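You operate a simulated robot arm through the tools that you are given. There is no shell and no other tool. Be economical: measure what you need, move in short steps, check, and stop when the job is done.

You run a simulated two-armed robot. Do the job below in one go: nothing can be reset, and whatever is moved stays where it is left.

## Task
Pick up the lamp unit from the top of the green bench with one hand, pass it to the other hand and put it on the shelf under the green bench. Set down upright: lamp unit.

The check looks at the end state, three seconds after you hand in, the way a careful person would. Anything else that was tipped, shoved, dropped, spilled or broken makes it a failure.

## Robot
Two 6-joint arms with two-finger parallel grippers on one trunk, on a base that drives. Base frame: it is fixed to the floor where the robot stands at the start and does not move with it; the origin is under the middle of the robot, x ahead of it, y to its left, z up; the surface under the hand at the start is at about z = 900. Lengths are in mm, angles in rad, forces in N, time in s.
The left shoulder is at the start at [80, 216, 1565], the right one opposite. With the tool pointing down near the work surface each hand reaches from about 100 to 740 mm from the robot's upright axis, wherever it stands, measured 20 degrees to its own side. Places, roughly: shelf under the green bench [800, 0, 400]. Payload 3.43 kg a hand.
The TCP of each hand is the grasp point between the finger pads, 30 mm short of the fingertips. In the tool frame z runs along the fingers and y along their closing line. Largest opening 94 mm; finger width 28, thickness 10; the body of the gripper, 50 by 96 mm, starts 55 mm behind the TCP.
Orientation is told as [roll, pitch, yaw] about the base's x, y, z axes, in that order, counted from this pose: with the fingers straight down and closing along the base's y, the tool's x points along the base's -x, its y along +y and its z along -z.

## Interface
- The arms move only by the tool play_rows. It takes "left_moves", "right_moves" or both (then of equal length, played together; a hand with none holds still); each is text: rows parted by semicolons, each of 7 numbers parted by spaces: the shift along the tool's x, y, z in m, then the turn, a rotation vector about the tool's x, y, z in rad, then the opening, from 0 (shut) to 1 (fully open). In form: tx ty tz rx ry rz claw; .... A call has 1 to 8 rows; each row shifts and turns the commanded pose from where the row before left it, along the tool's axes as they then stand. A row lasts 0.2 s, in which the tool goes at most 50 mm and 0.15 rad; a call with a longer step from one row to the next is refused whole, and so is a gripper value outside its range. A pose out of reach is approached as far as the arm can. The call stops where the force on the tool passes 40 N (or 10 N more than at its start, if that is more) or the arm is blocked; 0.2 s more then pass. Each finger travels about 72 mm/s and halts on what it meets, pressing with about 34 N; the grip force reading is that of the motor and also rises with nothing between the fingers. The clock runs only during rows and for 0.2 s after the last one: add rows that do not move to give the fingers time. The reply holds the time, the measured pose of the TCP, the force on the tool along the base axes, the opening and the grip force, in the units named above and with some noise, with the torque about the TCP (base axes, N m) and any sound that the robot's microphone picked up.
- Cameras (640 x 400 px; columns grow to the right, rows downward): "scene" is now at [97.4, 8.4, 1708.9]; the picture's right is [0.10, -1.00, 0.00], its down [-0.86, -0.08, -0.50] and it looks along [0.50, 0.05, -0.86] (base axes); focal length 292 px, centre (320, 200). "left" rides on the left gripper at [76, -14, -102] in its tool frame; the picture's right is [0.18, 0.98, 0.00], its down [-0.75, 0.14, -0.64] and it looks along [-0.63, 0.12, 0.77] (tool axes); focal length 243 px, centre (320, 200). "right" rides on the right gripper at [76, 14, -103] in its tool frame; the picture's right is [-0.18, 0.98, 0.00], its down [-0.75, -0.14, -0.64] and it looks along [-0.63, -0.12, 0.77] (tool axes); focal length 243 px, centre (320, 200). There is no depth. A picture from a camera that has moved, and an enlarged one, comes with that camera's place and axes in the base frame and with its lens.
- camera(camera): a new picture of that camera. No time passes.
- move_column(by): slides the trunk up (or, below 0, down) by that many mm; the arms and the scene camera ride with it, the base frame stays. It gives what a move gives, with no picture.
- base_move(legs): drives the robot by 1 to 6 legs, each [ahead, left, turn to the left] in mm, mm and rad, along the robot's own axes; the way and the turn of a leg run together, so that a leg with both is an arc; at most 1500 mm and 3.142 rad a leg. The arms and the cameras ride along, it lands a little off, and it stops where it bumps. It gives what a move gives.
- pan_tilt(pan, tilt): turns the head with the scene camera to pan (to the left, within 1.501 rad either way) and tilt (down, from -0.506 to 1.204), counted from straight ahead of the robot. It gives what a move gives.
- zoom(camera, box): a new picture of the part [left, top, right, bottom] of that camera's present view, enlarged. No time passes.
- sign_off(): hands the job in; it is judged then, once.

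Go step by step. Nothing tells you exact positions but the pictures and the camera data: compare them with the known pose of the tool, close in by small moves and look again before you grip or let go. The budget is 120 turns and 92 pictures, counting those below and the enlarged ones. Unless the task says otherwise, let go and move clear before handing in, and close with one line.

The tools are called after "Call:" by a JSON object that holds its "method" and its "body". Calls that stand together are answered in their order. play_rows: Moves the arms, as the interface text tells. Its arguments: {"type":"object","properties":{"left_moves":{"type":"string"},"right_moves":{"type":"string"}},"required":[]} The other tools are called the same way: move_column (by) slides the trunk up or down; base_move (legs) drives the base; pan_tilt (pan, tilt) turns the head that bears the scene camera; camera (camera) takes a picture; zoom (camera, box) takes an enlarged picture of a part of a camera's view; sign_off () hands the job in.

At the start:

```text
time_s: 0.0
left_ee_pos: [571.9, 164.1, 998.9]
left_orientation: [0.001, -0.001, 0.0]
left_ft_force: [0.4, -0.8, -0.5]
left_ft_torque: [-0.01, 0.02, -0.02]
left_gripper_width: 94.1
left_finger_force: 0.0
right_ee_pos: [445.1, -224.6, 998.7]
right_orientation: [0.0, 0.001, 0.0]
right_ft_force: [0.0, 0.2, 0.1]
right_ft_torque: [-0.01, -0.06, -0.02]
right_gripper_width: 93.9
right_finger_force: 0.0
trunk travel left (down, up): [-795.0, 45.0]
robot x, y, heading: [-1.6, 0.6, -0.002]
head pan, tilt: [0.098, 1.044]
```

scene: 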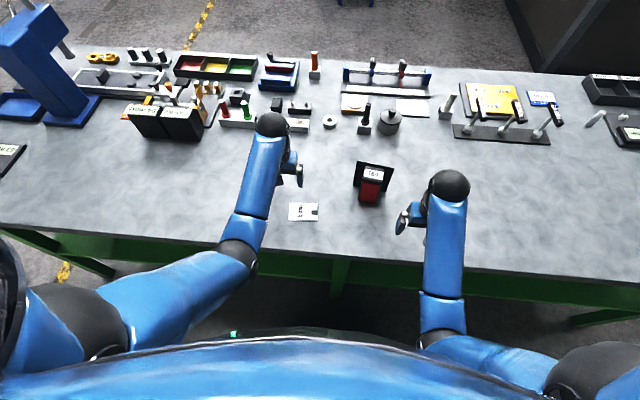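
right: 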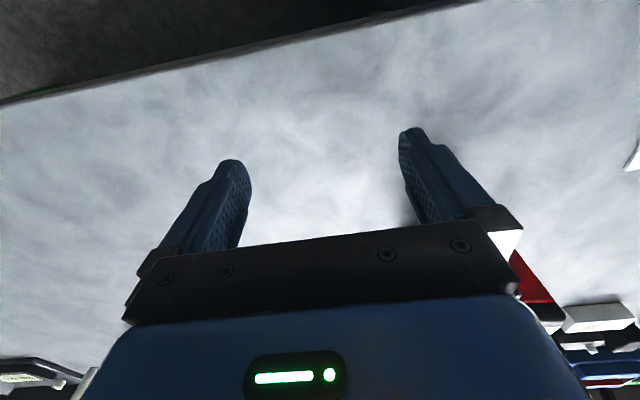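
left: 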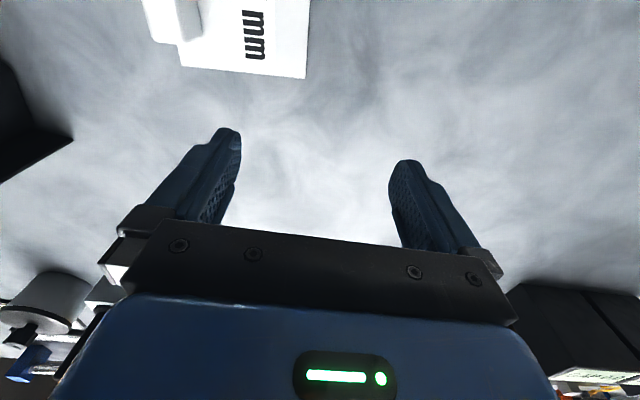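

I see a bench with many objects; the red and black item near pixel (372,182) may be the lamp unit. I'll zoom in to identify it.

Call:
{"method": "zoom", "body": {"camera": "scene", "box": [270, 140, 430, 240]}}

Call:
{"method": "zoom", "body": {"camera": "scene", "box": [240, 40, 480, 190]}}

```text
4.00 times, centred on (350, 190) of scene
camera zoom: at [97.4, 8.4, 1708.9], right [0.1, -1.0, 0.0], down [-0.86, -0.08, -0.5], along [0.5, 0.05, -0.86], focal length 1168 px, centre (200, 240)
```

zoom: 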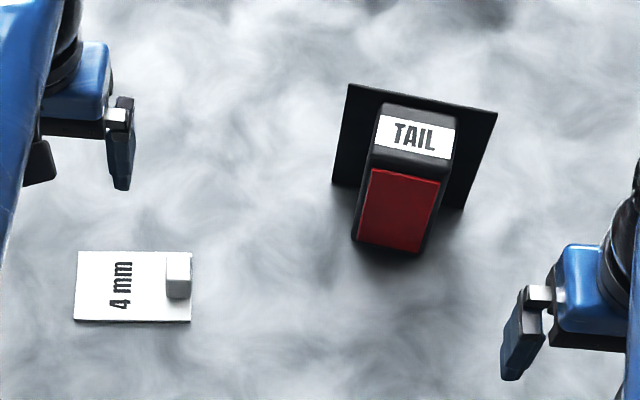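

```text
2.67 times, centred on (360, 115) of scene
camera zoom: at [97.4, 8.4, 1708.9], right [0.1, -1.0, 0.0], down [-0.86, -0.08, -0.5], along [0.5, 0.05, -0.86], focal length 779 px, centre (213, 427)
```

zoom: 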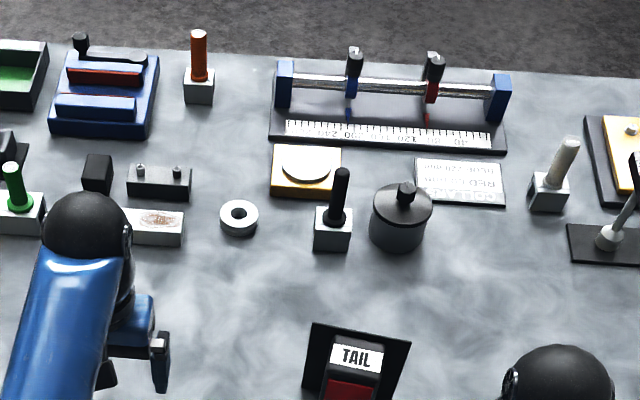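

The "TAIL" lamp is the black plate with a red body, at about x 600, y -100, with the plate about 108 wide and facing the robot. I'll move the right hand in front of it for a closer view, and pan the head to look under the bench.

Call:
{"method": "play_rows", "body": {"right_moves": "0.03 0.035 -0.02 0 0 0 1; 0.03 0.035 -0.02 0 0 0 1; 0.03 0.035 0 0 0 0 1; 0 0 0 0 0 0 1"}}

Call:
{"method": "camera", "body": {"camera": "right"}}

```text
refused: row 1 steps farther than a row can; nothing moved
```

```text
86 pictures are left
camera right: at [370.0, -211.7, 1100.9], right [0.18, 0.98, 0.0], down [0.75, -0.14, 0.64], along [0.63, -0.12, -0.77], focal length 243 px, centre (320, 200)
```

right: 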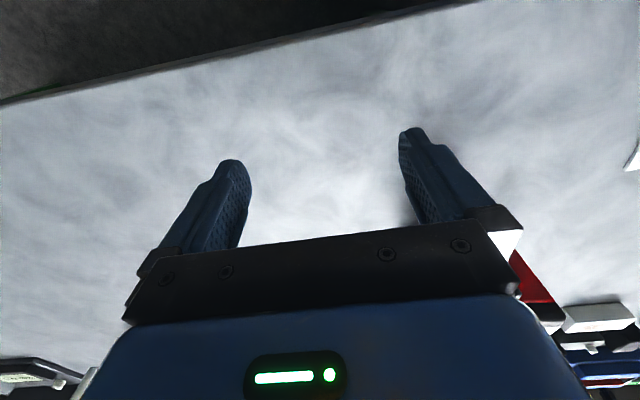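

I'll split the move into smaller steps and bring the right hand high above the lamp.

Call:
{"method": "play_rows", "body": {"right_moves": "0 0 -0.045 0 0 0 1; 0 0 -0.045 0 0 0 1; 0 0 -0.045 0 0 0 1; 0 0 -0.045 0 0 0 1;-0.03 0.035 0 0 0 0 1; -0.03 0.035 0 0 0 0 1; -0.03 0.035 0 0 0 0 1; 0 0 0 0 0 0 1"}}

Call:
{"method": "camera", "body": {"camera": "right"}}

Call:
{"method": "camera", "body": {"camera": "scene"}}

```text
time_s: 1.8
left_ee_pos: [571.9, 163.1, 999.3]
left_orientation: [-0.001, 0.0, -0.001]
left_ft_force: [0.5, 0.9, 0.9]
left_ft_torque: [0.01, -0.01, 0.01]
left_gripper_width: 94.3
left_finger_force: 0.1
right_ee_pos: [560.2, -118.1, 1010.5]
right_orientation: [0.0, 0.0, 0.001]
right_ft_force: [0.0, -0.1, 0.3]
right_ft_torque: [0.01, 0.0, 0.02]
right_gripper_width: 94.0
right_finger_force: 0.1
right hand out of reach, approached as far as the arm can: row 1, 2, 3, 4
trunk travel left (down, up): [-795.0, 45.0]
robot x, y, heading: [-0.2, -2.5, 0.003]
head pan, tilt: [0.098, 1.044]
```

```text
85 pictures are left
camera right: at [485.0, -106.0, 1111.2], right [0.18, 0.98, 0.0], down [0.75, -0.14, 0.64], along [0.63, -0.12, -0.77], focal length 243 px, centre (320, 200)
```

right: 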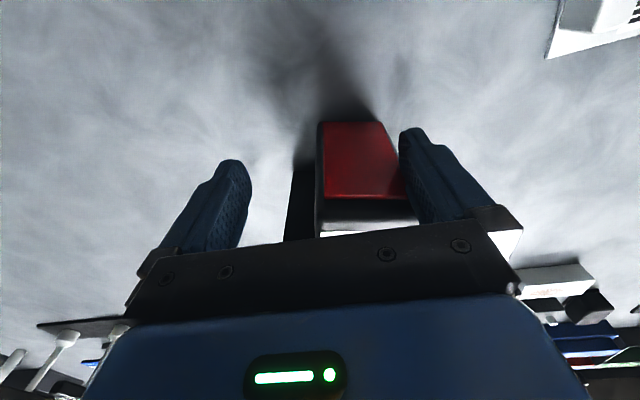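

```text
84 pictures are left
camera scene: at [97.0, 8.0, 1708.9], right [0.1, -1.0, 0.0], down [-0.86, -0.08, -0.5], along [0.5, 0.05, -0.86], focal length 292 px, centre (320, 200)
```

scene: 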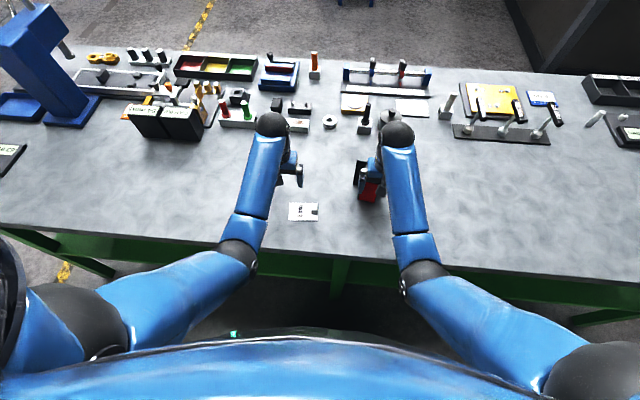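

The lamp body is about 55 wide and 45 deep with its top near z 1025. Its front bottom is at about (572,-98) with a yaw of about -0.13. I'll line the right hand up in y and yaw, then look.

Call:
{"method": "play_rows", "body": {"right_moves": "0 0.018 0 0 0 0.065 1; 0 0 0 0 0 0.065 1; 0 0 0 0 0 0 1"}}

Call:
{"method": "camera", "body": {"camera": "right"}}

Call:
{"method": "zoom", "body": {"camera": "scene", "box": [320, 130, 448, 210]}}

```text
time_s: 2.6
left_ee_pos: [570.0, 162.8, 998.3]
left_orientation: [0.0, -0.001, 0.0]
left_ft_force: [0.8, -0.8, -0.1]
left_ft_torque: [0.02, 0.01, 0.02]
left_gripper_width: 94.1
left_finger_force: 0.1
right_ee_pos: [561.6, -101.9, 1008.8]
right_orientation: [0.001, 0.0, -0.13]
right_ft_force: [-0.8, 0.1, 0.4]
right_ft_torque: [0.01, 0.01, 0.01]
right_gripper_width: 94.0
right_finger_force: 0.1
trunk travel left (down, up): [-795.0, 45.0]
robot x, y, heading: [-0.2, 0.7, 0.006]
head pan, tilt: [0.098, 1.044]
```

```text
83 pictures are left
camera right: at [489.3, -79.6, 1109.8], right [0.31, 0.95, 0.0], down [0.73, -0.24, 0.64], along [0.61, -0.2, -0.77], focal length 243 px, centre (320, 200)
```

right: 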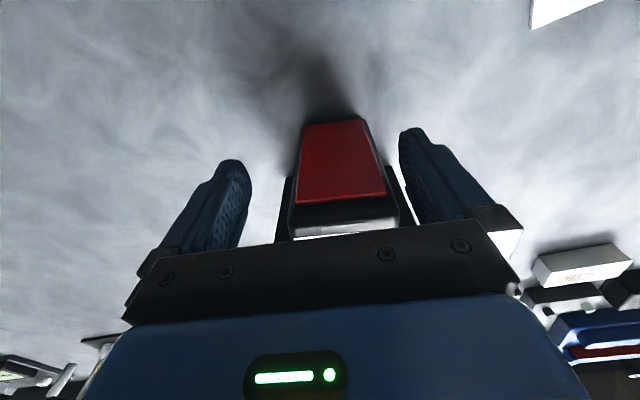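

```text
5.00 times, centred on (384, 170) of scene
camera zoom: at [97.2, 7.5, 1708.9], right [0.1, -1.0, 0.0], down [-0.86, -0.08, -0.5], along [0.5, 0.05, -0.86], focal length 1460 px, centre (0, 350)
```

zoom: 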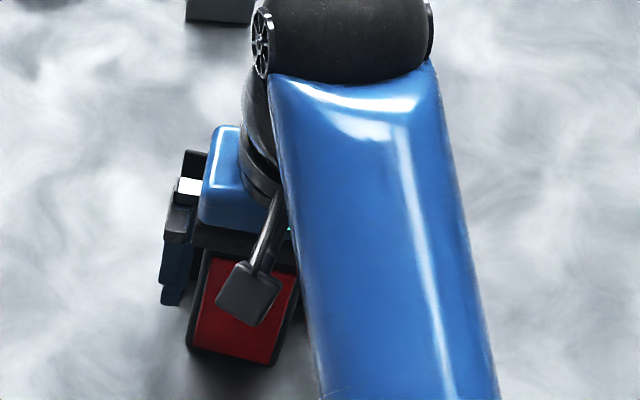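

Yaw is good; the lamp is about 7 mm to the +y side of the tool's centre line. I'll correct that and slide forward over the body, then lower a little.

Call:
{"method": "play_rows", "body": {"right_moves": "0 0.007 0 0 0 0 1; -0.017 0 0 0 0 0 1; -0.017 0 0 0 0 0 1; 0 0 0.008 0 0 0 1; 0 0 0 0 0 0 1"}}

Call:
{"method": "camera", "body": {"camera": "right"}}

Call:
{"method": "camera", "body": {"camera": "left"}}

```text
time_s: 3.8
left_ee_pos: [571.6, 164.0, 1000.6]
left_orientation: [-0.001, -0.001, 0.0]
left_ft_force: [0.0, 0.1, -0.7]
left_ft_torque: [0.01, -0.01, 0.02]
left_gripper_width: 94.1
left_finger_force: 0.0
right_ee_pos: [596.1, -99.3, 1001.2]
right_orientation: [0.0, -0.001, -0.131]
right_ft_force: [-0.5, -0.5, -0.2]
right_ft_torque: [0.01, 0.02, 0.03]
right_gripper_width: 94.0
right_finger_force: 0.1
trunk travel left (down, up): [-795.0, 45.0]
robot x, y, heading: [-1.6, -0.2, 0.007]
head pan, tilt: [0.098, 1.044]
```

```text
81 pictures are left
camera right: at [523.0, -76.9, 1101.9], right [0.31, 0.95, 0.0], down [0.73, -0.24, 0.64], along [0.61, -0.2, -0.77], focal length 243 px, centre (320, 200)
```

right: 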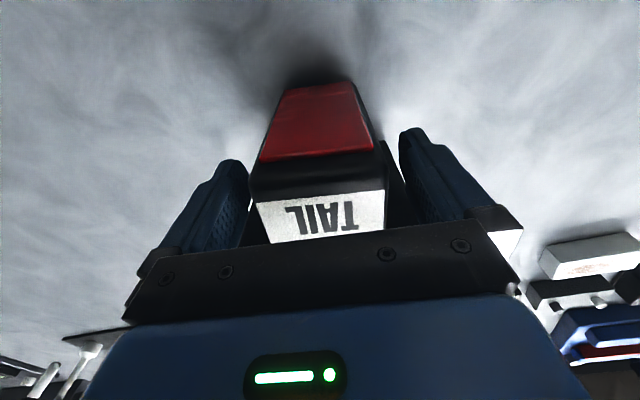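

```text
80 pictures are left
camera left: at [493.9, 148.5, 1100.9], right [-0.18, 0.98, 0.0], down [0.75, 0.14, 0.64], along [0.63, 0.12, -0.77], focal length 243 px, centre (320, 200)
```

left: 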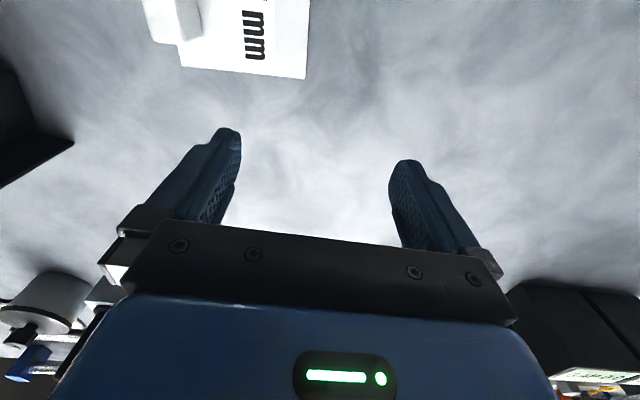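

The body sits between the fingers, nearly centred. I'll close the right gripper.

Call:
{"method": "play_rows", "body": {"right_moves": "0 0.002 0 0 0 0 0.75; 0 0 0 0 0 0 0.62; 0 0 0 0 0 0 0.5; 0 0 0 0 0 0 0.3; 0 0 0 0 0 0 0.3; 0 0 0 0 0 0 0.3"}}

Call:
{"method": "camera", "body": {"camera": "right"}}

```text
time_s: 5.2
left_ee_pos: [572.7, 164.5, 999.7]
left_orientation: [0.0, 0.001, 0.001]
left_ft_force: [-0.6, 0.5, -0.8]
left_ft_torque: [-0.01, -0.01, 0.01]
left_gripper_width: 93.9
left_finger_force: 0.1
right_ee_pos: [597.1, -96.8, 1000.1]
right_orientation: [0.0, -0.001, -0.129]
right_ft_force: [1.1, 0.1, -0.5]
right_ft_torque: [0.03, 0.02, -0.04]
right_gripper_width: 64.8
right_finger_force: 33.8
trunk travel left (down, up): [-795.0, 45.0]
robot x, y, heading: [0.2, 1.4, 0.002]
head pan, tilt: [0.098, 1.044]
```

```text
79 pictures are left
camera right: at [523.8, -75.1, 1101.5], right [0.31, 0.95, 0.0], down [0.73, -0.24, 0.64], along [0.61, -0.2, -0.77], focal length 243 px, centre (320, 200)
```

right: 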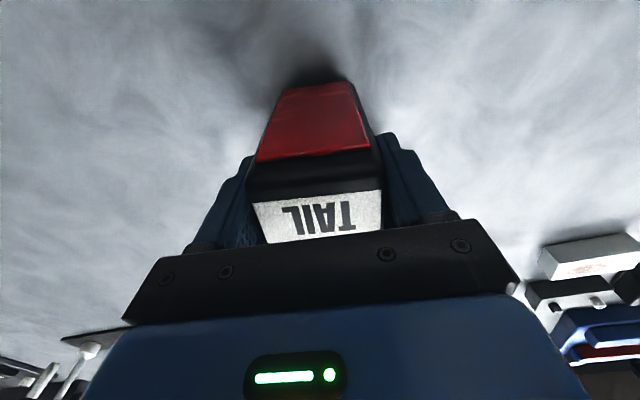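

The body is gripped at 65 mm with full motor force. I'll raise the trunk to lift the lamp and check the hold.

Call:
{"method": "move_column", "body": {"by": 40}}

Call:
{"method": "camera", "body": {"camera": "right"}}

Call:
{"method": "zoom", "body": {"camera": "scene", "box": [240, 100, 448, 230]}}

```text
time_s: 6.0
left_ee_pos: [571.9, 164.4, 1039.8]
left_orientation: [-0.001, 0.001, -0.001]
left_ft_force: [0.7, 0.3, 0.5]
left_ft_torque: [0.04, 0.0, -0.02]
left_gripper_width: 94.1
left_finger_force: 0.0
right_ee_pos: [596.1, -98.2, 1040.1]
right_orientation: [0.0, -0.001, -0.128]
right_ft_force: [-0.4, -0.9, -4.7]
right_ft_torque: [-0.05, 0.04, 0.01]
right_gripper_width: 65.1
right_finger_force: 34.4
trunk travel left (down, up): [-835.0, 5.0]
robot x, y, heading: [2.6, 1.9, 0.0]
head pan, tilt: [0.098, 1.044]
```

```text
78 pictures are left
camera right: at [523.8, -75.1, 1141.4], right [0.31, 0.95, 0.0], down [0.73, -0.24, 0.64], along [0.61, -0.2, -0.77], focal length 243 px, centre (320, 200)
```

right: 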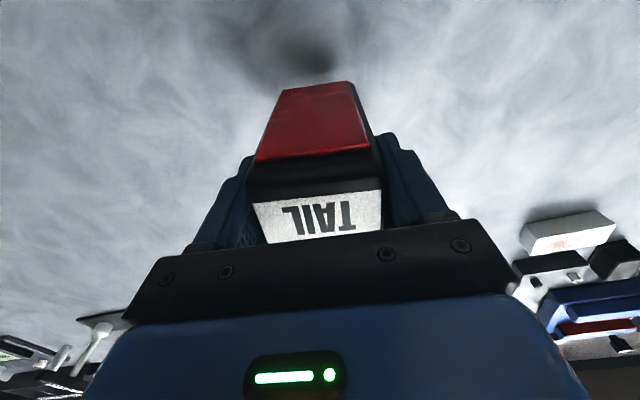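

```text
3.08 times, centred on (344, 165) of scene
camera zoom: at [98.1, 8.3, 1748.8], right [0.1, -1.0, 0.0], down [-0.86, -0.08, -0.5], along [0.5, 0.05, -0.86], focal length 899 px, centre (246, 308)
```

zoom: 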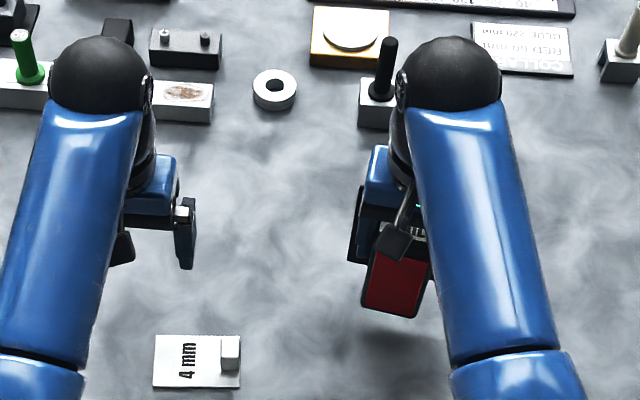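

The lamp is held (about 0.5 kg) and clear of the bench. I'll back straight off so there is free space for the handover.

Call:
{"method": "base_move", "body": {"legs": [[-550, 0, 0]]}}

Call:
{"method": "pan_tilt", "body": {"pan": 0, "tilt": 0.75}}

Call:
{"method": "camera", "body": {"camera": "scene"}}

```text
time_s: 9.2
left_ee_pos: [21.2, 162.1, 1038.2]
left_orientation: [0.0, 0.002, -0.005]
left_ft_force: [-0.4, -0.7, -0.4]
left_ft_torque: [0.0, 0.01, 0.01]
left_gripper_width: 93.8
left_finger_force: 0.1
right_ee_pos: [46.7, -98.8, 1039.0]
right_orientation: [-0.001, 0.002, -0.134]
right_ft_force: [0.6, 0.1, -4.7]
right_ft_torque: [0.02, -0.01, 0.0]
right_gripper_width: 64.7
right_finger_force: 33.8
trunk travel left (down, up): [-835.0, 5.0]
robot x, y, heading: [-550.2, 0.9, -0.003]
head pan, tilt: [0.098, 1.044]
```

```text
time_s: 10.0
left_ee_pos: [20.0, 162.6, 1038.6]
left_orientation: [0.0, 0.002, -0.004]
left_ft_force: [0.1, 0.4, -0.1]
left_ft_torque: [0.0, 0.0, -0.01]
left_gripper_width: 94.1
left_finger_force: 0.1
right_ee_pos: [45.0, -99.5, 1040.3]
right_orientation: [-0.001, -0.001, -0.133]
right_ft_force: [1.0, 0.3, -4.0]
right_ft_torque: [0.01, 0.0, -0.02]
right_gripper_width: 64.8
right_finger_force: 34.0
trunk travel left (down, up): [-835.0, 5.0]
robot x, y, heading: [-553.5, 2.3, -0.005]
head pan, tilt: [0.0, 0.75]
```

```text
76 pictures are left
camera scene: at [-438.0, 2.4, 1770.8], right [0.0, -1.0, 0.0], down [-0.68, 0.0, -0.73], along [0.73, 0.0, -0.68], focal length 292 px, centre (320, 200)
```

scene: 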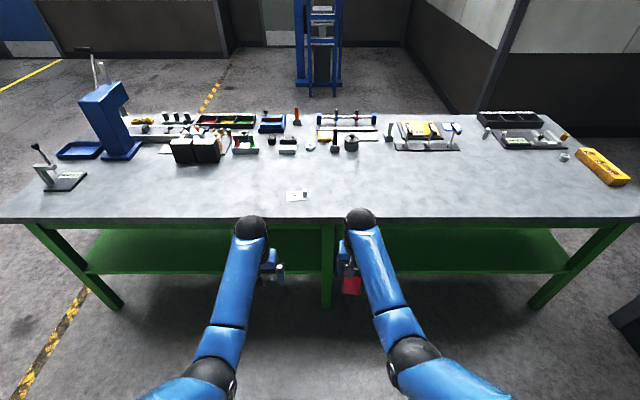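

The green shelf is visible with a middle leg near y 0, and its front edge is around x 460. Next, the left hand backs off and pitches its fingers forward, while the right brings the lamp toward the middle and yaws it toward the left hand.

Call:
{"method": "play_rows", "body": {"left_moves": "0.04 0 0 0 0 0.1 1; 0.04 0 0 0 0 0.1 1; 0.04 0 0 0 0 0.13 1; 0.04 0 0 0 0 0 1; 0 0 0 0 -0.149 0 1; 0 0 0 0 -0.149 0 1; 0 0 0 0 -0.149 0 1; 0 0 0 0 -0.149 0 1", "right_moves": "0 0.015 0 0 0 0.05 0.3; 0 0.02 0 0 0 0.05 0.3; 0 0.02 0 0 0 0.05 0.3; 0 0.015 0 0 0 0.05 0.3; 0 0 0 0 0 0 0.3; 0 0 0 0 0 0 0.3; 0 0 0 0 0 0 0.3; 0 0 0 0 0 0 0.3"}}

Call:
{"method": "camera", "body": {"camera": "scene"}}

```text
time_s: 11.8
left_ee_pos: [-137.7, 188.5, 1041.3]
left_orientation: [-0.001, -0.598, -0.334]
left_ft_force: [-0.6, 0.1, 0.4]
left_ft_torque: [0.02, 0.0, 0.0]
left_gripper_width: 94.1
left_finger_force: 0.1
right_ee_pos: [57.5, -28.7, 1039.9]
right_orientation: [-0.002, -0.001, -0.334]
right_ft_force: [-0.3, -0.2, -4.1]
right_ft_torque: [0.0, 0.04, 0.04]
right_gripper_width: 64.6
right_finger_force: 34.2
trunk travel left (down, up): [-835.0, 5.0]
robot x, y, heading: [-553.2, 2.8, -0.002]
head pan, tilt: [0.0, 0.75]
```

```text
75 pictures are left
camera scene: at [-439.9, 2.7, 1771.0], right [0.0, -1.0, 0.0], down [-0.68, 0.0, -0.73], along [0.73, 0.0, -0.68], focal length 292 px, centre (320, 200)
```

scene: 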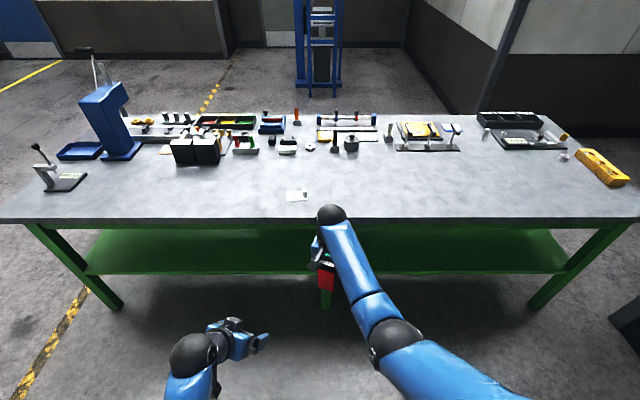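

The left arm is clear. I'll finish the pitch and move the left hand to a pre-grasp spot about 120 mm in front of the lamp centre.

Call:
{"method": "play_rows", "body": {"left_moves": "0 0 0 0 -0.149 0 1; 0 0 0 0 -0.149 0 1; 0 0 0 0 -0.149 0 1; -0.0022 -0.028 0.03 0 0 0 1; -0.0022 -0.028 0.03 0 0 0 1; -0.0022 -0.028 0.03 0 0 0 1; -0.0022 -0.028 0.03 0 0 0 1; -0.0022 -0.028 0.03 0 0 0 1"}}

Call:
{"method": "camera", "body": {"camera": "left"}}

Call:
{"method": "camera", "body": {"camera": "right"}}

Call:
{"method": "zoom", "body": {"camera": "scene", "box": [200, 200, 440, 350]}}

```text
time_s: 13.6
left_ee_pos: [-54.5, 10.6, 971.9]
left_orientation: [0.0, -1.042, -0.333]
left_ft_force: [-0.5, 1.1, -0.5]
left_ft_torque: [-0.01, 0.02, -0.01]
left_gripper_width: 93.7
left_finger_force: 0.1
right_ee_pos: [59.0, -29.0, 1038.5]
right_orientation: [0.0, 0.001, -0.333]
right_ft_force: [-0.9, 0.0, -4.0]
right_ft_torque: [0.0, 0.0, 0.02]
right_gripper_width: 64.5
right_finger_force: 34.0
trunk travel left (down, up): [-835.0, 5.0]
robot x, y, heading: [-553.2, -0.6, -0.003]
head pan, tilt: [0.0, 0.75]
```

```text
74 pictures are left
camera left: at [-180.2, 37.3, 956.7], right [0.23, 0.96, -0.16], down [-0.12, 0.19, 0.97], along [0.97, -0.21, 0.16], focal length 243 px, centre (320, 200)
```

left: 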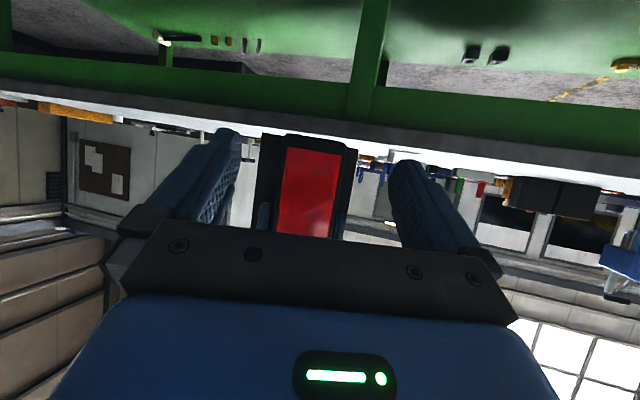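

```text
73 pictures are left
camera right: at [-6.8, 8.1, 1139.8], right [0.49, 0.87, 0.0], down [0.67, -0.38, 0.64], along [0.56, -0.32, -0.77], focal length 243 px, centre (320, 200)
```

right: 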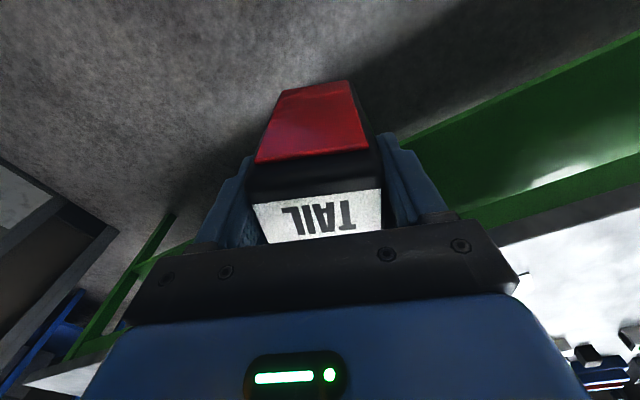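

```text
2.67 times, centred on (320, 275) of scene
camera zoom: at [-436.4, 1.3, 1770.7], right [0.0, -1.0, 0.0], down [-0.68, 0.0, -0.73], along [0.73, 0.0, -0.68], focal length 779 px, centre (320, 0)
```

zoom: 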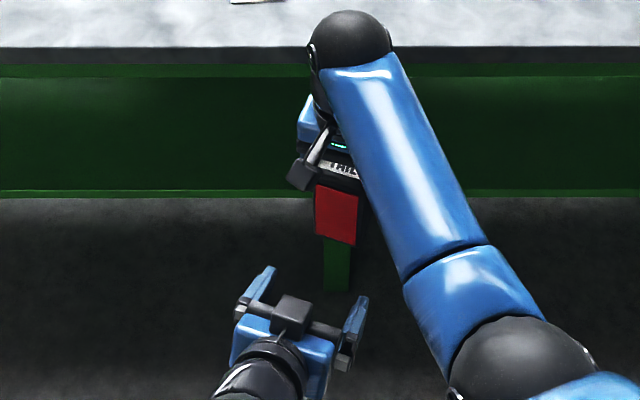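

The lamp is centred laterally for the left hand (within 2 mm). I'll advance horizontally in two stages, checking in between.

Call:
{"method": "play_rows", "body": {"left_moves": "-0.0085 0 0.0155 0 0 0 1; -0.0085 0 0.0155 0 0 0 1; -0.0085 0 0.0155 0 0 0 1; -0.0085 0 0.0155 0 0 0 1; 0 0 0 0 0 0 1"}}

Call:
{"method": "camera", "body": {"camera": "left"}}

Call:
{"method": "zoom", "body": {"camera": "scene", "box": [240, 200, 400, 300]}}

```text
time_s: 14.8
left_ee_pos: [10.3, -12.2, 973.3]
left_orientation: [0.0, -1.041, -0.333]
left_ft_force: [-1.2, 0.2, -0.3]
left_ft_torque: [0.03, 0.01, -0.02]
left_gripper_width: 94.2
left_finger_force: 0.2
right_ee_pos: [57.1, -29.3, 1037.9]
right_orientation: [-0.001, 0.0, -0.333]
right_ft_force: [0.2, 0.5, -3.8]
right_ft_torque: [0.06, 0.02, -0.03]
right_gripper_width: 64.5
right_finger_force: 33.6
trunk travel left (down, up): [-835.0, 5.0]
robot x, y, heading: [-552.3, 2.2, -0.007]
head pan, tilt: [0.0, 0.75]
```

```text
71 pictures are left
camera left: at [-115.2, 15.0, 956.2], right [0.23, 0.96, -0.16], down [-0.12, 0.19, 0.97], along [0.96, -0.21, 0.16], focal length 243 px, centre (320, 200)
```

left: 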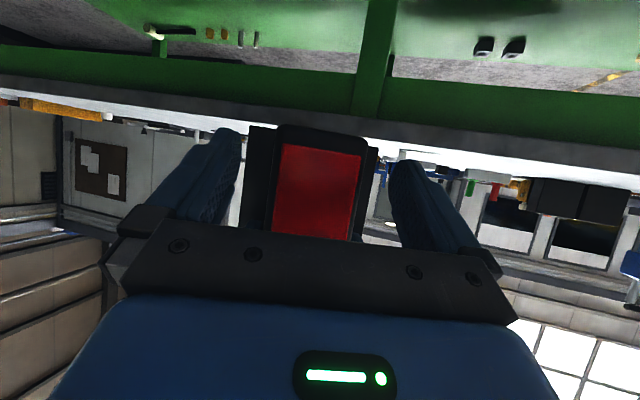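

```text
4.00 times, centred on (320, 250) of scene
camera zoom: at [-438.1, 2.3, 1770.8], right [0.0, -1.0, 0.0], down [-0.68, 0.0, -0.73], along [0.73, 0.0, -0.68], focal length 1168 px, centre (320, 0)
```

zoom: 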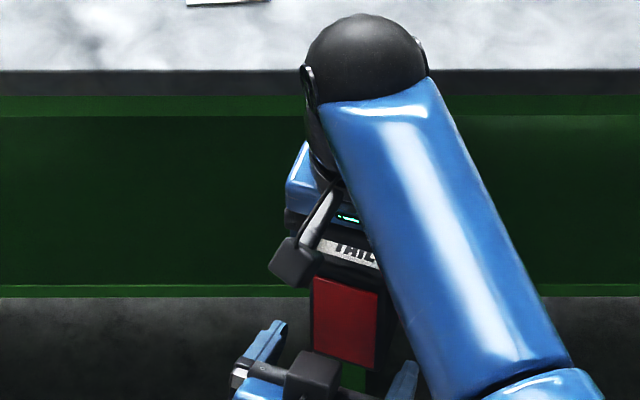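

Still well aligned, with the fingers about to straddle the body below the right hand's fingers. I'll do the last advance.

Call:
{"method": "play_rows", "body": {"left_moves": "-0.0062 0.001 0.0126 0 0 0 1; -0.0062 0.001 0.0126 0 0 0 1; -0.0062 0 0.0126 0 0 0 1; 0 0 0 0 0 0 1"}}

Call:
{"method": "camera", "body": {"camera": "left"}}

Call:
{"method": "camera", "body": {"camera": "right"}}

Call:
{"method": "zoom", "body": {"camera": "scene", "box": [240, 200, 400, 300]}}

```text
time_s: 15.8
left_ee_pos: [50.6, -24.5, 969.4]
left_orientation: [-0.002, -1.041, -0.333]
left_ft_force: [1.0, -0.3, 0.0]
left_ft_torque: [-0.03, 0.01, 0.0]
left_gripper_width: 94.1
left_finger_force: 0.2
right_ee_pos: [57.4, -27.8, 1039.2]
right_orientation: [0.0, -0.002, -0.333]
right_ft_force: [0.2, -0.5, -3.6]
right_ft_torque: [0.01, 0.02, 0.01]
right_gripper_width: 64.4
right_finger_force: 33.7
trunk travel left (down, up): [-835.0, 5.0]
robot x, y, heading: [-557.4, -0.1, -0.003]
head pan, tilt: [0.0, 0.75]
```

```text
69 pictures are left
camera left: at [-74.4, 4.1, 953.1], right [0.23, 0.96, -0.16], down [-0.12, 0.19, 0.97], along [0.97, -0.21, 0.16], focal length 243 px, centre (320, 200)
```

left: 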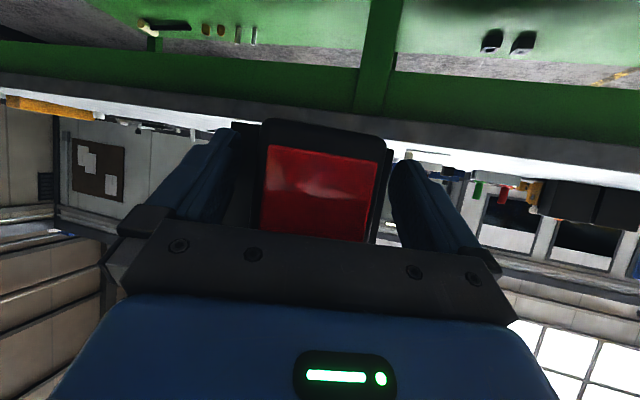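

```text
68 pictures are left
camera right: at [-8.1, 8.9, 1140.4], right [0.49, 0.87, 0.0], down [0.67, -0.38, 0.64], along [0.56, -0.32, -0.77], focal length 243 px, centre (320, 200)
```

right: 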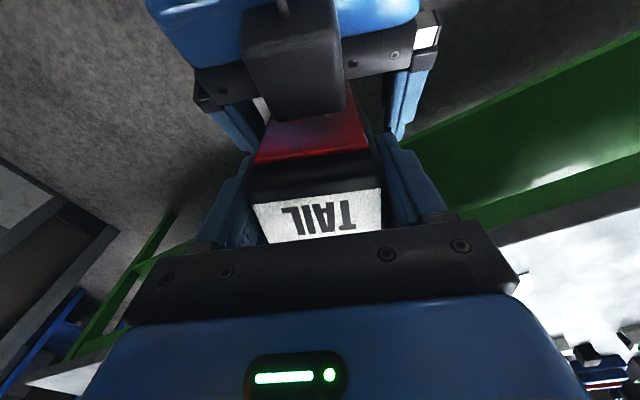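

```text
4.00 times, centred on (320, 250) of scene
camera zoom: at [-438.4, 2.5, 1770.9], right [0.0, -1.0, 0.0], down [-0.68, 0.0, -0.73], along [0.73, 0.0, -0.68], focal length 1168 px, centre (320, 0)
```

zoom: 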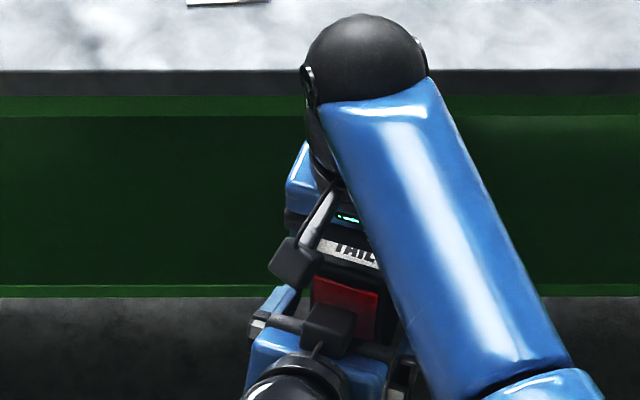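

Both hands straddle the body without contact between them. I'll close the left gripper while the right keeps holding.

Call:
{"method": "play_rows", "body": {"left_moves": "0 0 0 0 0 0 0.8; 0 0 0 0 0 0 0.72; 0 0 0 0 0 0 0.66; 0 0 0 0 0 0 0.5; 0 0 0 0 0 0 0.3; 0 0 0 0 0 0 0.3"}}

Call:
{"method": "camera", "body": {"camera": "left"}}

```text
time_s: 17.2
left_ee_pos: [50.7, -23.6, 969.2]
left_orientation: [0.0, -1.044, -0.334]
left_ft_force: [-2.4, -18.7, -0.2]
left_ft_torque: [0.58, -0.21, 0.28]
left_gripper_width: 64.6
left_finger_force: 34.4
right_ee_pos: [58.2, -28.0, 1040.4]
right_orientation: [0.003, 0.001, -0.332]
right_ft_force: [3.0, 19.4, -2.4]
right_ft_torque: [0.69, 0.01, -0.42]
right_gripper_width: 64.3
right_finger_force: 33.8
trunk travel left (down, up): [-835.0, 5.0]
robot x, y, heading: [-552.7, 2.4, -0.0]
head pan, tilt: [0.0, 0.75]
```

```text
66 pictures are left
camera left: at [-74.4, 3.3, 953.3], right [0.24, 0.96, -0.16], down [-0.12, 0.19, 0.97], along [0.96, -0.21, 0.16], focal length 243 px, centre (320, 200)
```

left: 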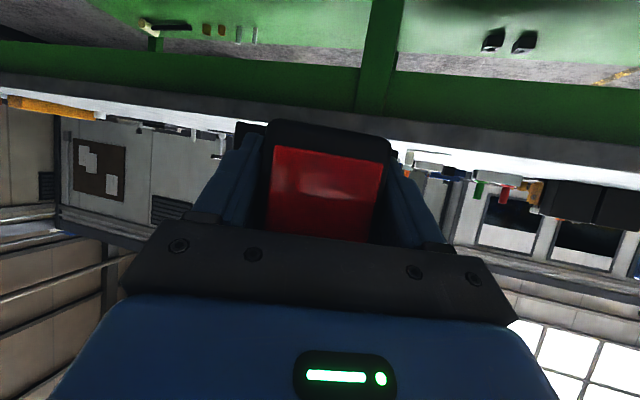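

Both hands hold it, but a side load of 19 N remains between them. I'll ease the left hand slightly to -y to relieve it before releasing.

Call:
{"method": "play_rows", "body": {"left_moves": "0 -0.0015 0 0 0 0 0.3; 0 0 0 0 0 0 0.3"}}

```text
time_s: 17.8
left_ee_pos: [50.9, -25.8, 968.8]
left_orientation: [0.0, -1.044, -0.333]
left_ft_force: [-3.4, -16.4, -0.4]
left_ft_torque: [0.56, -0.24, -0.04]
left_gripper_width: 64.3
left_finger_force: 33.2
right_ee_pos: [59.0, -28.8, 1038.2]
right_orientation: [0.001, -0.002, -0.331]
right_ft_force: [3.4, 16.5, -3.4]
right_ft_torque: [0.66, 0.01, -0.06]
right_gripper_width: 64.1
right_finger_force: 33.9
trunk travel left (down, up): [-835.0, 5.0]
robot x, y, heading: [-548.4, 1.4, -0.001]
head pan, tilt: [0.0, 0.75]
```

Call:
{"method": "play_rows", "body": {"left_moves": "0 -0.002 0 0 0 0 0.3; 0 0 0 0 0 0 0.3"}}

```text
time_s: 18.4
left_ee_pos: [51.3, -25.2, 968.4]
left_orientation: [0.0, -1.042, -0.333]
left_ft_force: [6.3, -6.2, -3.1]
left_ft_torque: [-0.42, 0.23, -0.33]
left_gripper_width: 64.2
left_finger_force: 34.1
right_ee_pos: [56.7, -29.4, 1039.3]
right_orientation: [-0.001, 0.001, -0.335]
right_ft_force: [-7.9, 6.8, 3.0]
right_ft_torque: [0.82, 0.3, 0.32]
right_gripper_width: 64.2
right_finger_force: 34.0
trunk travel left (down, up): [-835.0, 5.0]
robot x, y, heading: [-552.8, 3.1, -0.007]
head pan, tilt: [0.0, 0.75]
```

The load has dropped to about 9 N. I'll open the right hand and hold the left still.

Call:
{"method": "play_rows", "body": {"left_moves": "0 0 0 0 0 0 0.3; 0 0 0 0 0 0 0.3; 0 0 0 0 0 0 0.3; 0 0 0 0 0 0 0.3", "right_moves": "0 0 0 0 0 0 0.8; 0 0 0 0 0 0 1; 0 0 0 0 0 0 1; 0 0 0 0 0 0 1"}}

Call:
{"method": "camera", "body": {"camera": "right"}}

```text
time_s: 19.4
left_ee_pos: [51.3, -25.6, 968.4]
left_orientation: [-0.001, -1.041, -0.332]
left_ft_force: [-0.2, -0.7, -0.1]
left_ft_torque: [-0.01, 0.02, -0.01]
left_gripper_width: 64.2
left_finger_force: 34.0
right_ee_pos: [58.1, -28.3, 1038.2]
right_orientation: [-0.001, 0.001, -0.333]
right_ft_force: [-0.7, 0.4, -0.3]
right_ft_torque: [-0.03, 0.0, -0.02]
right_gripper_width: 94.2
right_finger_force: 0.1
trunk travel left (down, up): [-835.0, 5.0]
robot x, y, heading: [-553.5, 1.6, -0.004]
head pan, tilt: [0.0, 0.75]
```

```text
65 pictures are left
camera right: at [-7.9, 8.8, 1140.4], right [0.5, 0.87, 0.0], down [0.67, -0.38, 0.64], along [0.56, -0.32, -0.77], focal length 243 px, centre (320, 200)
```

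right: 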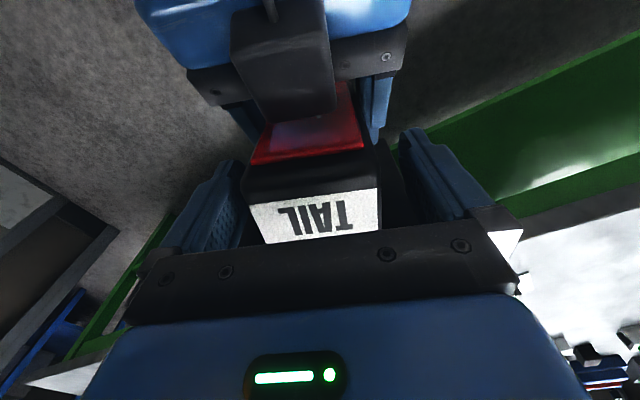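

The right hand is open and the lamp stays in the left hand. I'll lower the left hand with the lamp straight out from between the right fingers.

Call:
{"method": "play_rows", "body": {"left_moves": "0.0173 0 0.0101 0 0 0 0.3; 0.0173 0 0.0101 0 0 0 0.3; 0.0173 0 0.0101 0 0 0 0.3; 0.0173 0 0.0101 0 0 0 0.3; 0.0173 0 0.0101 0 0 0 0.3; 0 0 0 0 0 0 0.3"}}

Call:
{"method": "camera", "body": {"camera": "right"}}

Call:
{"method": "camera", "body": {"camera": "left"}}

```text
time_s: 20.8
left_ee_pos: [52.5, -25.8, 872.6]
left_orientation: [0.002, -1.044, -0.333]
left_ft_force: [-0.2, -0.5, -0.3]
left_ft_torque: [0.02, 0.06, 0.0]
left_gripper_width: 64.4
left_finger_force: 34.6
left hand out of reach, approached as far as the arm can: row 5
right_ee_pos: [58.9, -28.2, 1039.2]
right_orientation: [0.001, 0.002, -0.334]
right_ft_force: [-0.2, -0.1, -0.5]
right_ft_torque: [-0.01, 0.04, 0.01]
right_gripper_width: 93.8
right_finger_force: 0.1
trunk travel left (down, up): [-835.0, 5.0]
robot x, y, heading: [-554.0, -1.7, -0.005]
head pan, tilt: [0.0, 0.75]
```

```text
64 pictures are left
camera right: at [-8.1, 8.8, 1140.5], right [0.5, 0.87, 0.0], down [0.67, -0.38, 0.64], along [0.56, -0.32, -0.77], focal length 243 px, centre (320, 200)
```

right: 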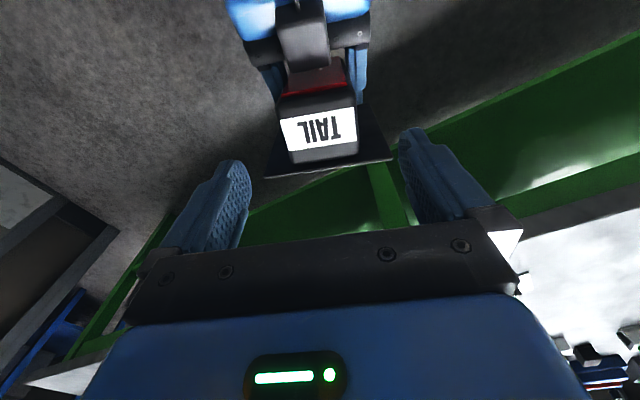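

```text
63 pictures are left
camera left: at [-74.1, 0.8, 856.7], right [0.23, 0.96, -0.16], down [-0.12, 0.19, 0.97], along [0.97, -0.21, 0.16], focal length 243 px, centre (320, 200)
```

left: 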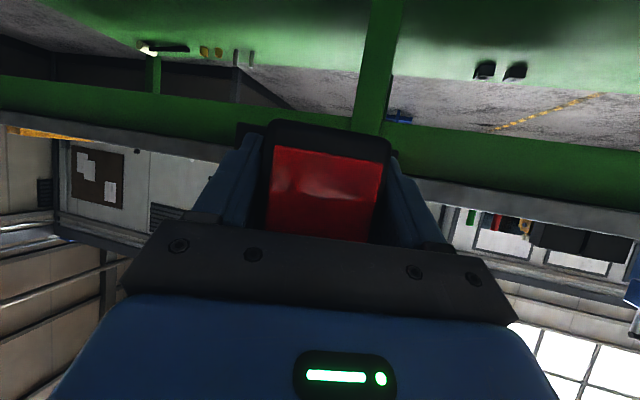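

The lamp is now in the left hand and clear. Before folding the right hand away and lowering, I'll check the arm arrangement with the scene camera.

Call:
{"method": "pan_tilt", "body": {"pan": 0, "tilt": 1.0}}

Call:
{"method": "camera", "body": {"camera": "scene"}}

```text
time_s: 21.6
left_ee_pos: [52.0, -26.4, 872.2]
left_orientation: [0.003, -1.042, -0.333]
left_ft_force: [0.4, -0.7, 0.9]
left_ft_torque: [0.03, 0.06, -0.02]
left_gripper_width: 64.2
left_finger_force: 32.9
right_ee_pos: [59.1, -29.0, 1039.2]
right_orientation: [0.001, 0.0, -0.332]
right_ft_force: [-0.9, 0.4, 0.3]
right_ft_torque: [0.03, 0.02, -0.01]
right_gripper_width: 93.9
right_finger_force: 0.0
trunk travel left (down, up): [-835.0, 5.0]
robot x, y, heading: [-551.3, -1.1, -0.006]
head pan, tilt: [0.0, 1.0]
```

```text
62 pictures are left
camera scene: at [-451.5, 2.5, 1751.8], right [0.0, -1.0, 0.0], down [-0.84, 0.0, -0.54], along [0.54, 0.0, -0.84], focal length 292 px, centre (320, 200)
```

scene: 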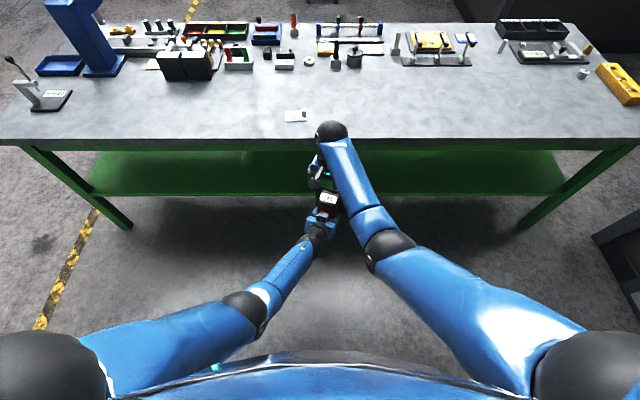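

The left arm comes up from behind the hand, so lowering the trunk and driving in looks feasible. I'll fold the right hand back and to the right first.

Call:
{"method": "play_rows", "body": {"right_moves": "0 -0.045 0 0 0 0 1; 0 -0.045 0 0 0 0 1; 0 -0.045 0 0 0 0 1; 0 -0.045 0 0 0 0 1; 0.04 -0.027 0 0 0 0 1; 0.04 -0.027 0 0 0 0 1; 0.04 -0.027 0 0 0 0 1; 0.04 -0.027 0 0 0 0 1"}}

Call:
{"method": "play_rows", "body": {"right_moves": "0.04 -0.027 0 0 0 0 1; 0.04 -0.027 0 0 0 0 1; 0.04 -0.027 0 0 0 0 1; 0 0 0 0 0 0 0.5"}}

Call:
{"method": "base_move", "body": {"legs": [[0, 0, 0.333]]}}

Call:
{"method": "move_column", "body": {"by": -330}}

Call:
{"method": "pan_tilt", "body": {"pan": -0.3, "tilt": 0.6}}

Call:
{"method": "camera", "body": {"camera": "scene"}}

Call:
{"method": "camera", "body": {"camera": "left"}}

```text
time_s: 23.4
left_ee_pos: [51.2, -26.7, 873.0]
left_orientation: [0.005, -1.046, -0.333]
left_ft_force: [-0.5, 0.3, 0.1]
left_ft_torque: [0.01, 0.0, 0.0]
left_gripper_width: 64.1
left_finger_force: 34.2
right_ee_pos: [-190.1, -250.8, 1036.3]
right_orientation: [0.003, -0.004, -0.331]
right_ft_force: [-0.6, 0.0, 0.0]
right_ft_torque: [-0.03, -0.04, -0.01]
right_gripper_width: 93.9
right_finger_force: 0.1
trunk travel left (down, up): [-835.0, 5.0]
robot x, y, heading: [-552.9, 0.1, 0.001]
head pan, tilt: [0.0, 1.0]
```

```text
time_s: 24.6
left_ee_pos: [52.2, -25.7, 870.3]
left_orientation: [0.003, -1.042, -0.333]
left_ft_force: [0.1, 0.7, 0.0]
left_ft_torque: [0.03, 0.03, 0.0]
left_gripper_width: 64.1
left_finger_force: 33.7
right_ee_pos: [-297.7, -283.9, 1048.2]
right_orientation: [-0.007, -0.055, -0.246]
right_ft_force: [0.7, -0.4, 0.9]
right_ft_torque: [0.03, -0.01, 0.0]
right_gripper_width: 47.1
right_finger_force: 0.0
trunk travel left (down, up): [-835.0, 5.0]
robot x, y, heading: [-554.0, 1.4, 0.0]
head pan, tilt: [0.0, 1.0]
stopped in row 4 (right hand): the arm was blocked; the commanded pose is now the measured one
```

```text
time_s: 26.0
left_ee_pos: [28.7, 172.6, 871.4]
left_orientation: [0.004, -1.045, -0.003]
left_ft_force: [-0.1, -0.4, -0.1]
left_ft_torque: [-0.01, 0.06, 0.01]
left_gripper_width: 64.3
left_finger_force: 34.6
right_ee_pos: [-219.4, -186.2, 1049.2]
right_orientation: [-0.007, -0.057, 0.088]
right_ft_force: [0.2, -0.5, 0.1]
right_ft_torque: [-0.02, 0.01, 0.01]
right_gripper_width: 47.1
right_finger_force: 0.1
trunk travel left (down, up): [-835.0, 5.0]
robot x, y, heading: [-550.5, -1.1, 0.331]
head pan, tilt: [0.0, 1.0]
```

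```text
time_s: 29.3
left_ee_pos: [27.4, 171.9, 541.7]
left_orientation: [0.002, -1.043, 0.001]
left_ft_force: [0.6, 0.1, 0.7]
left_ft_torque: [-0.02, 0.0, 0.02]
left_gripper_width: 64.0
left_finger_force: 34.2
right_ee_pos: [-218.4, -185.7, 718.9]
right_orientation: [-0.006, -0.059, 0.089]
right_ft_force: [-0.5, -0.3, 0.2]
right_ft_torque: [0.0, 0.01, 0.01]
right_gripper_width: 46.9
right_finger_force: 0.0
trunk travel left (down, up): [-505.0, 335.0]
robot x, y, heading: [-550.5, 0.1, 0.332]
head pan, tilt: [0.0, 1.0]
```

```text
time_s: 30.1
left_ee_pos: [27.8, 171.8, 542.8]
left_orientation: [0.004, -1.044, 0.0]
left_ft_force: [-1.0, -0.3, 0.4]
left_ft_torque: [-0.03, 0.04, -0.01]
left_gripper_width: 64.1
left_finger_force: 33.9
right_ee_pos: [-217.8, -185.0, 718.3]
right_orientation: [-0.007, -0.059, 0.087]
right_ft_force: [0.7, 0.4, 0.5]
right_ft_torque: [-0.01, -0.02, 0.0]
right_gripper_width: 47.2
right_finger_force: 0.0
trunk travel left (down, up): [-505.0, 335.0]
robot x, y, heading: [-553.7, -1.4, 0.326]
head pan, tilt: [-0.3, 0.6]
```

```text
61 pictures are left
camera scene: at [-434.4, 15.2, 1453.6], right [0.03, -1.0, 0.0], down [-0.57, -0.02, -0.82], along [0.82, 0.02, -0.57], focal length 292 px, centre (320, 200)
```

scene: 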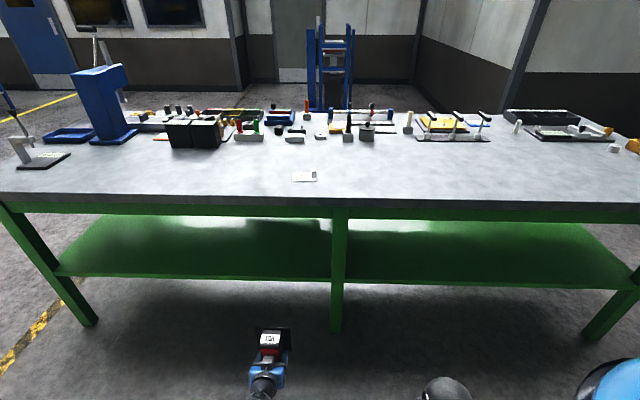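

```text
60 pictures are left
camera left: at [-100.7, 157.3, 526.5], right [-0.09, 0.98, -0.16], down [-0.18, 0.14, 0.97], along [0.98, 0.12, 0.16], focal length 243 px, centre (320, 200)
```

left: 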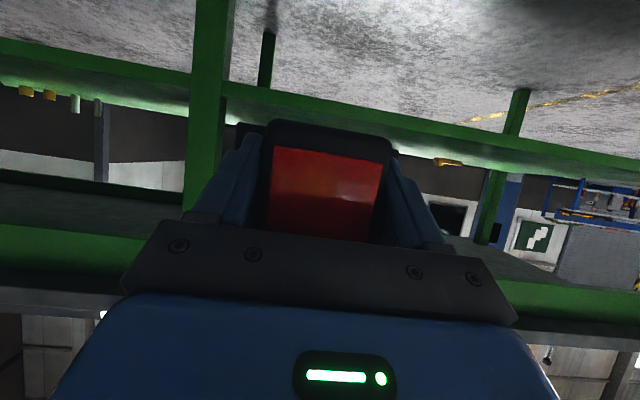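

The shelf's front edge is at about x 462, the area around y 170 is empty, and the middle leg is near y -30. I'll drive in until the lamp is just short of the shelf edge and check.

Call:
{"method": "base_move", "body": {"legs": [[321, -110, 0]]}}

Call:
{"method": "camera", "body": {"camera": "left"}}

Call:
{"method": "camera", "body": {"camera": "scene"}}

```text
time_s: 32.4
left_ee_pos: [368.8, 175.5, 541.8]
left_orientation: [0.004, -1.043, 0.003]
left_ft_force: [0.2, -0.2, 0.2]
left_ft_torque: [-0.01, 0.03, 0.0]
left_gripper_width: 64.5
left_finger_force: 33.5
right_ee_pos: [123.3, -183.2, 721.0]
right_orientation: [-0.007, -0.061, 0.09]
right_ft_force: [-0.1, -0.7, 0.0]
right_ft_torque: [-0.01, 0.02, -0.01]
right_gripper_width: 46.9
right_finger_force: 0.0
trunk travel left (down, up): [-505.0, 335.0]
robot x, y, heading: [-210.7, 2.0, 0.337]
head pan, tilt: [-0.3, 0.6]
```

```text
59 pictures are left
camera left: at [240.2, 159.3, 526.6], right [-0.1, 0.98, -0.16], down [-0.18, 0.14, 0.97], along [0.98, 0.12, 0.16], focal length 243 px, centre (320, 200)
```

left: 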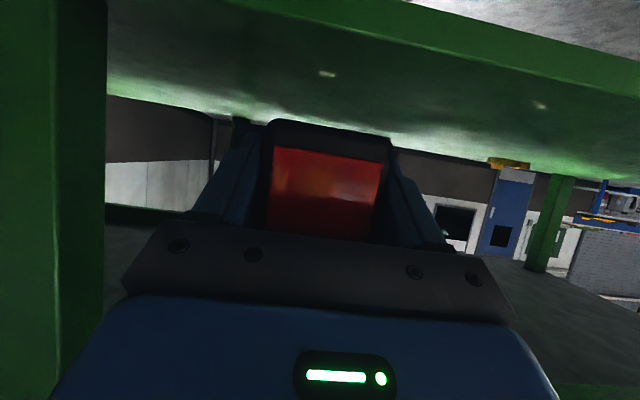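

```text
58 pictures are left
camera scene: at [-92.9, 15.7, 1453.8], right [0.03, -1.0, 0.0], down [-0.56, -0.02, -0.82], along [0.82, 0.03, -0.57], focal length 292 px, centre (320, 200)
```

scene: 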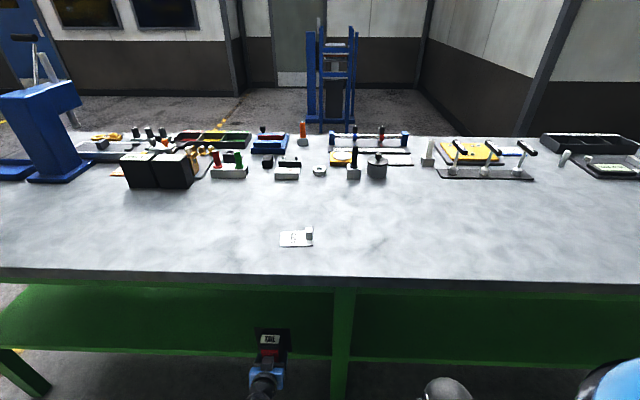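

Call:
{"method": "zoom", "body": {"camera": "left", "box": [120, 0, 440, 200]}}

Call:
{"method": "zoom", "body": {"camera": "scene", "box": [200, 270, 400, 395]}}

```text
2.00 times, centred on (280, 100) of left
camera zoom: at [240.2, 159.3, 526.6], right [-0.1, 0.98, -0.16], down [-0.18, 0.14, 0.97], along [0.98, 0.12, 0.16], focal length 485 px, centre (400, 400)
```

zoom: 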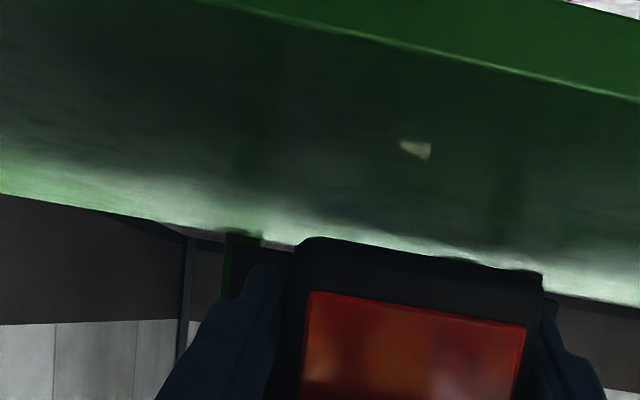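

```text
3.20 times, centred on (300, 332) of scene
camera zoom: at [-92.9, 15.7, 1453.8], right [0.03, -1.0, 0.0], down [-0.56, -0.02, -0.82], along [0.82, 0.03, -0.57], focal length 934 px, centre (384, -224)
```

zoom: 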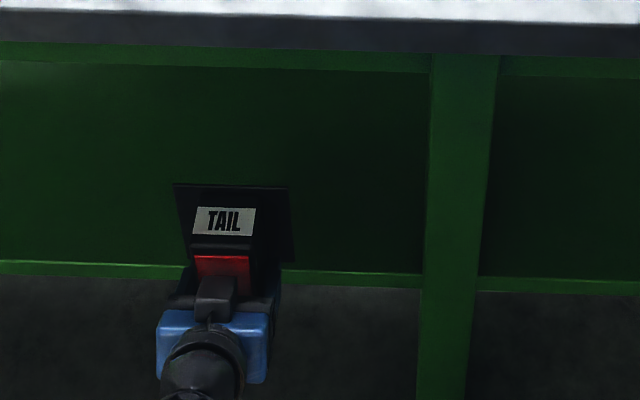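

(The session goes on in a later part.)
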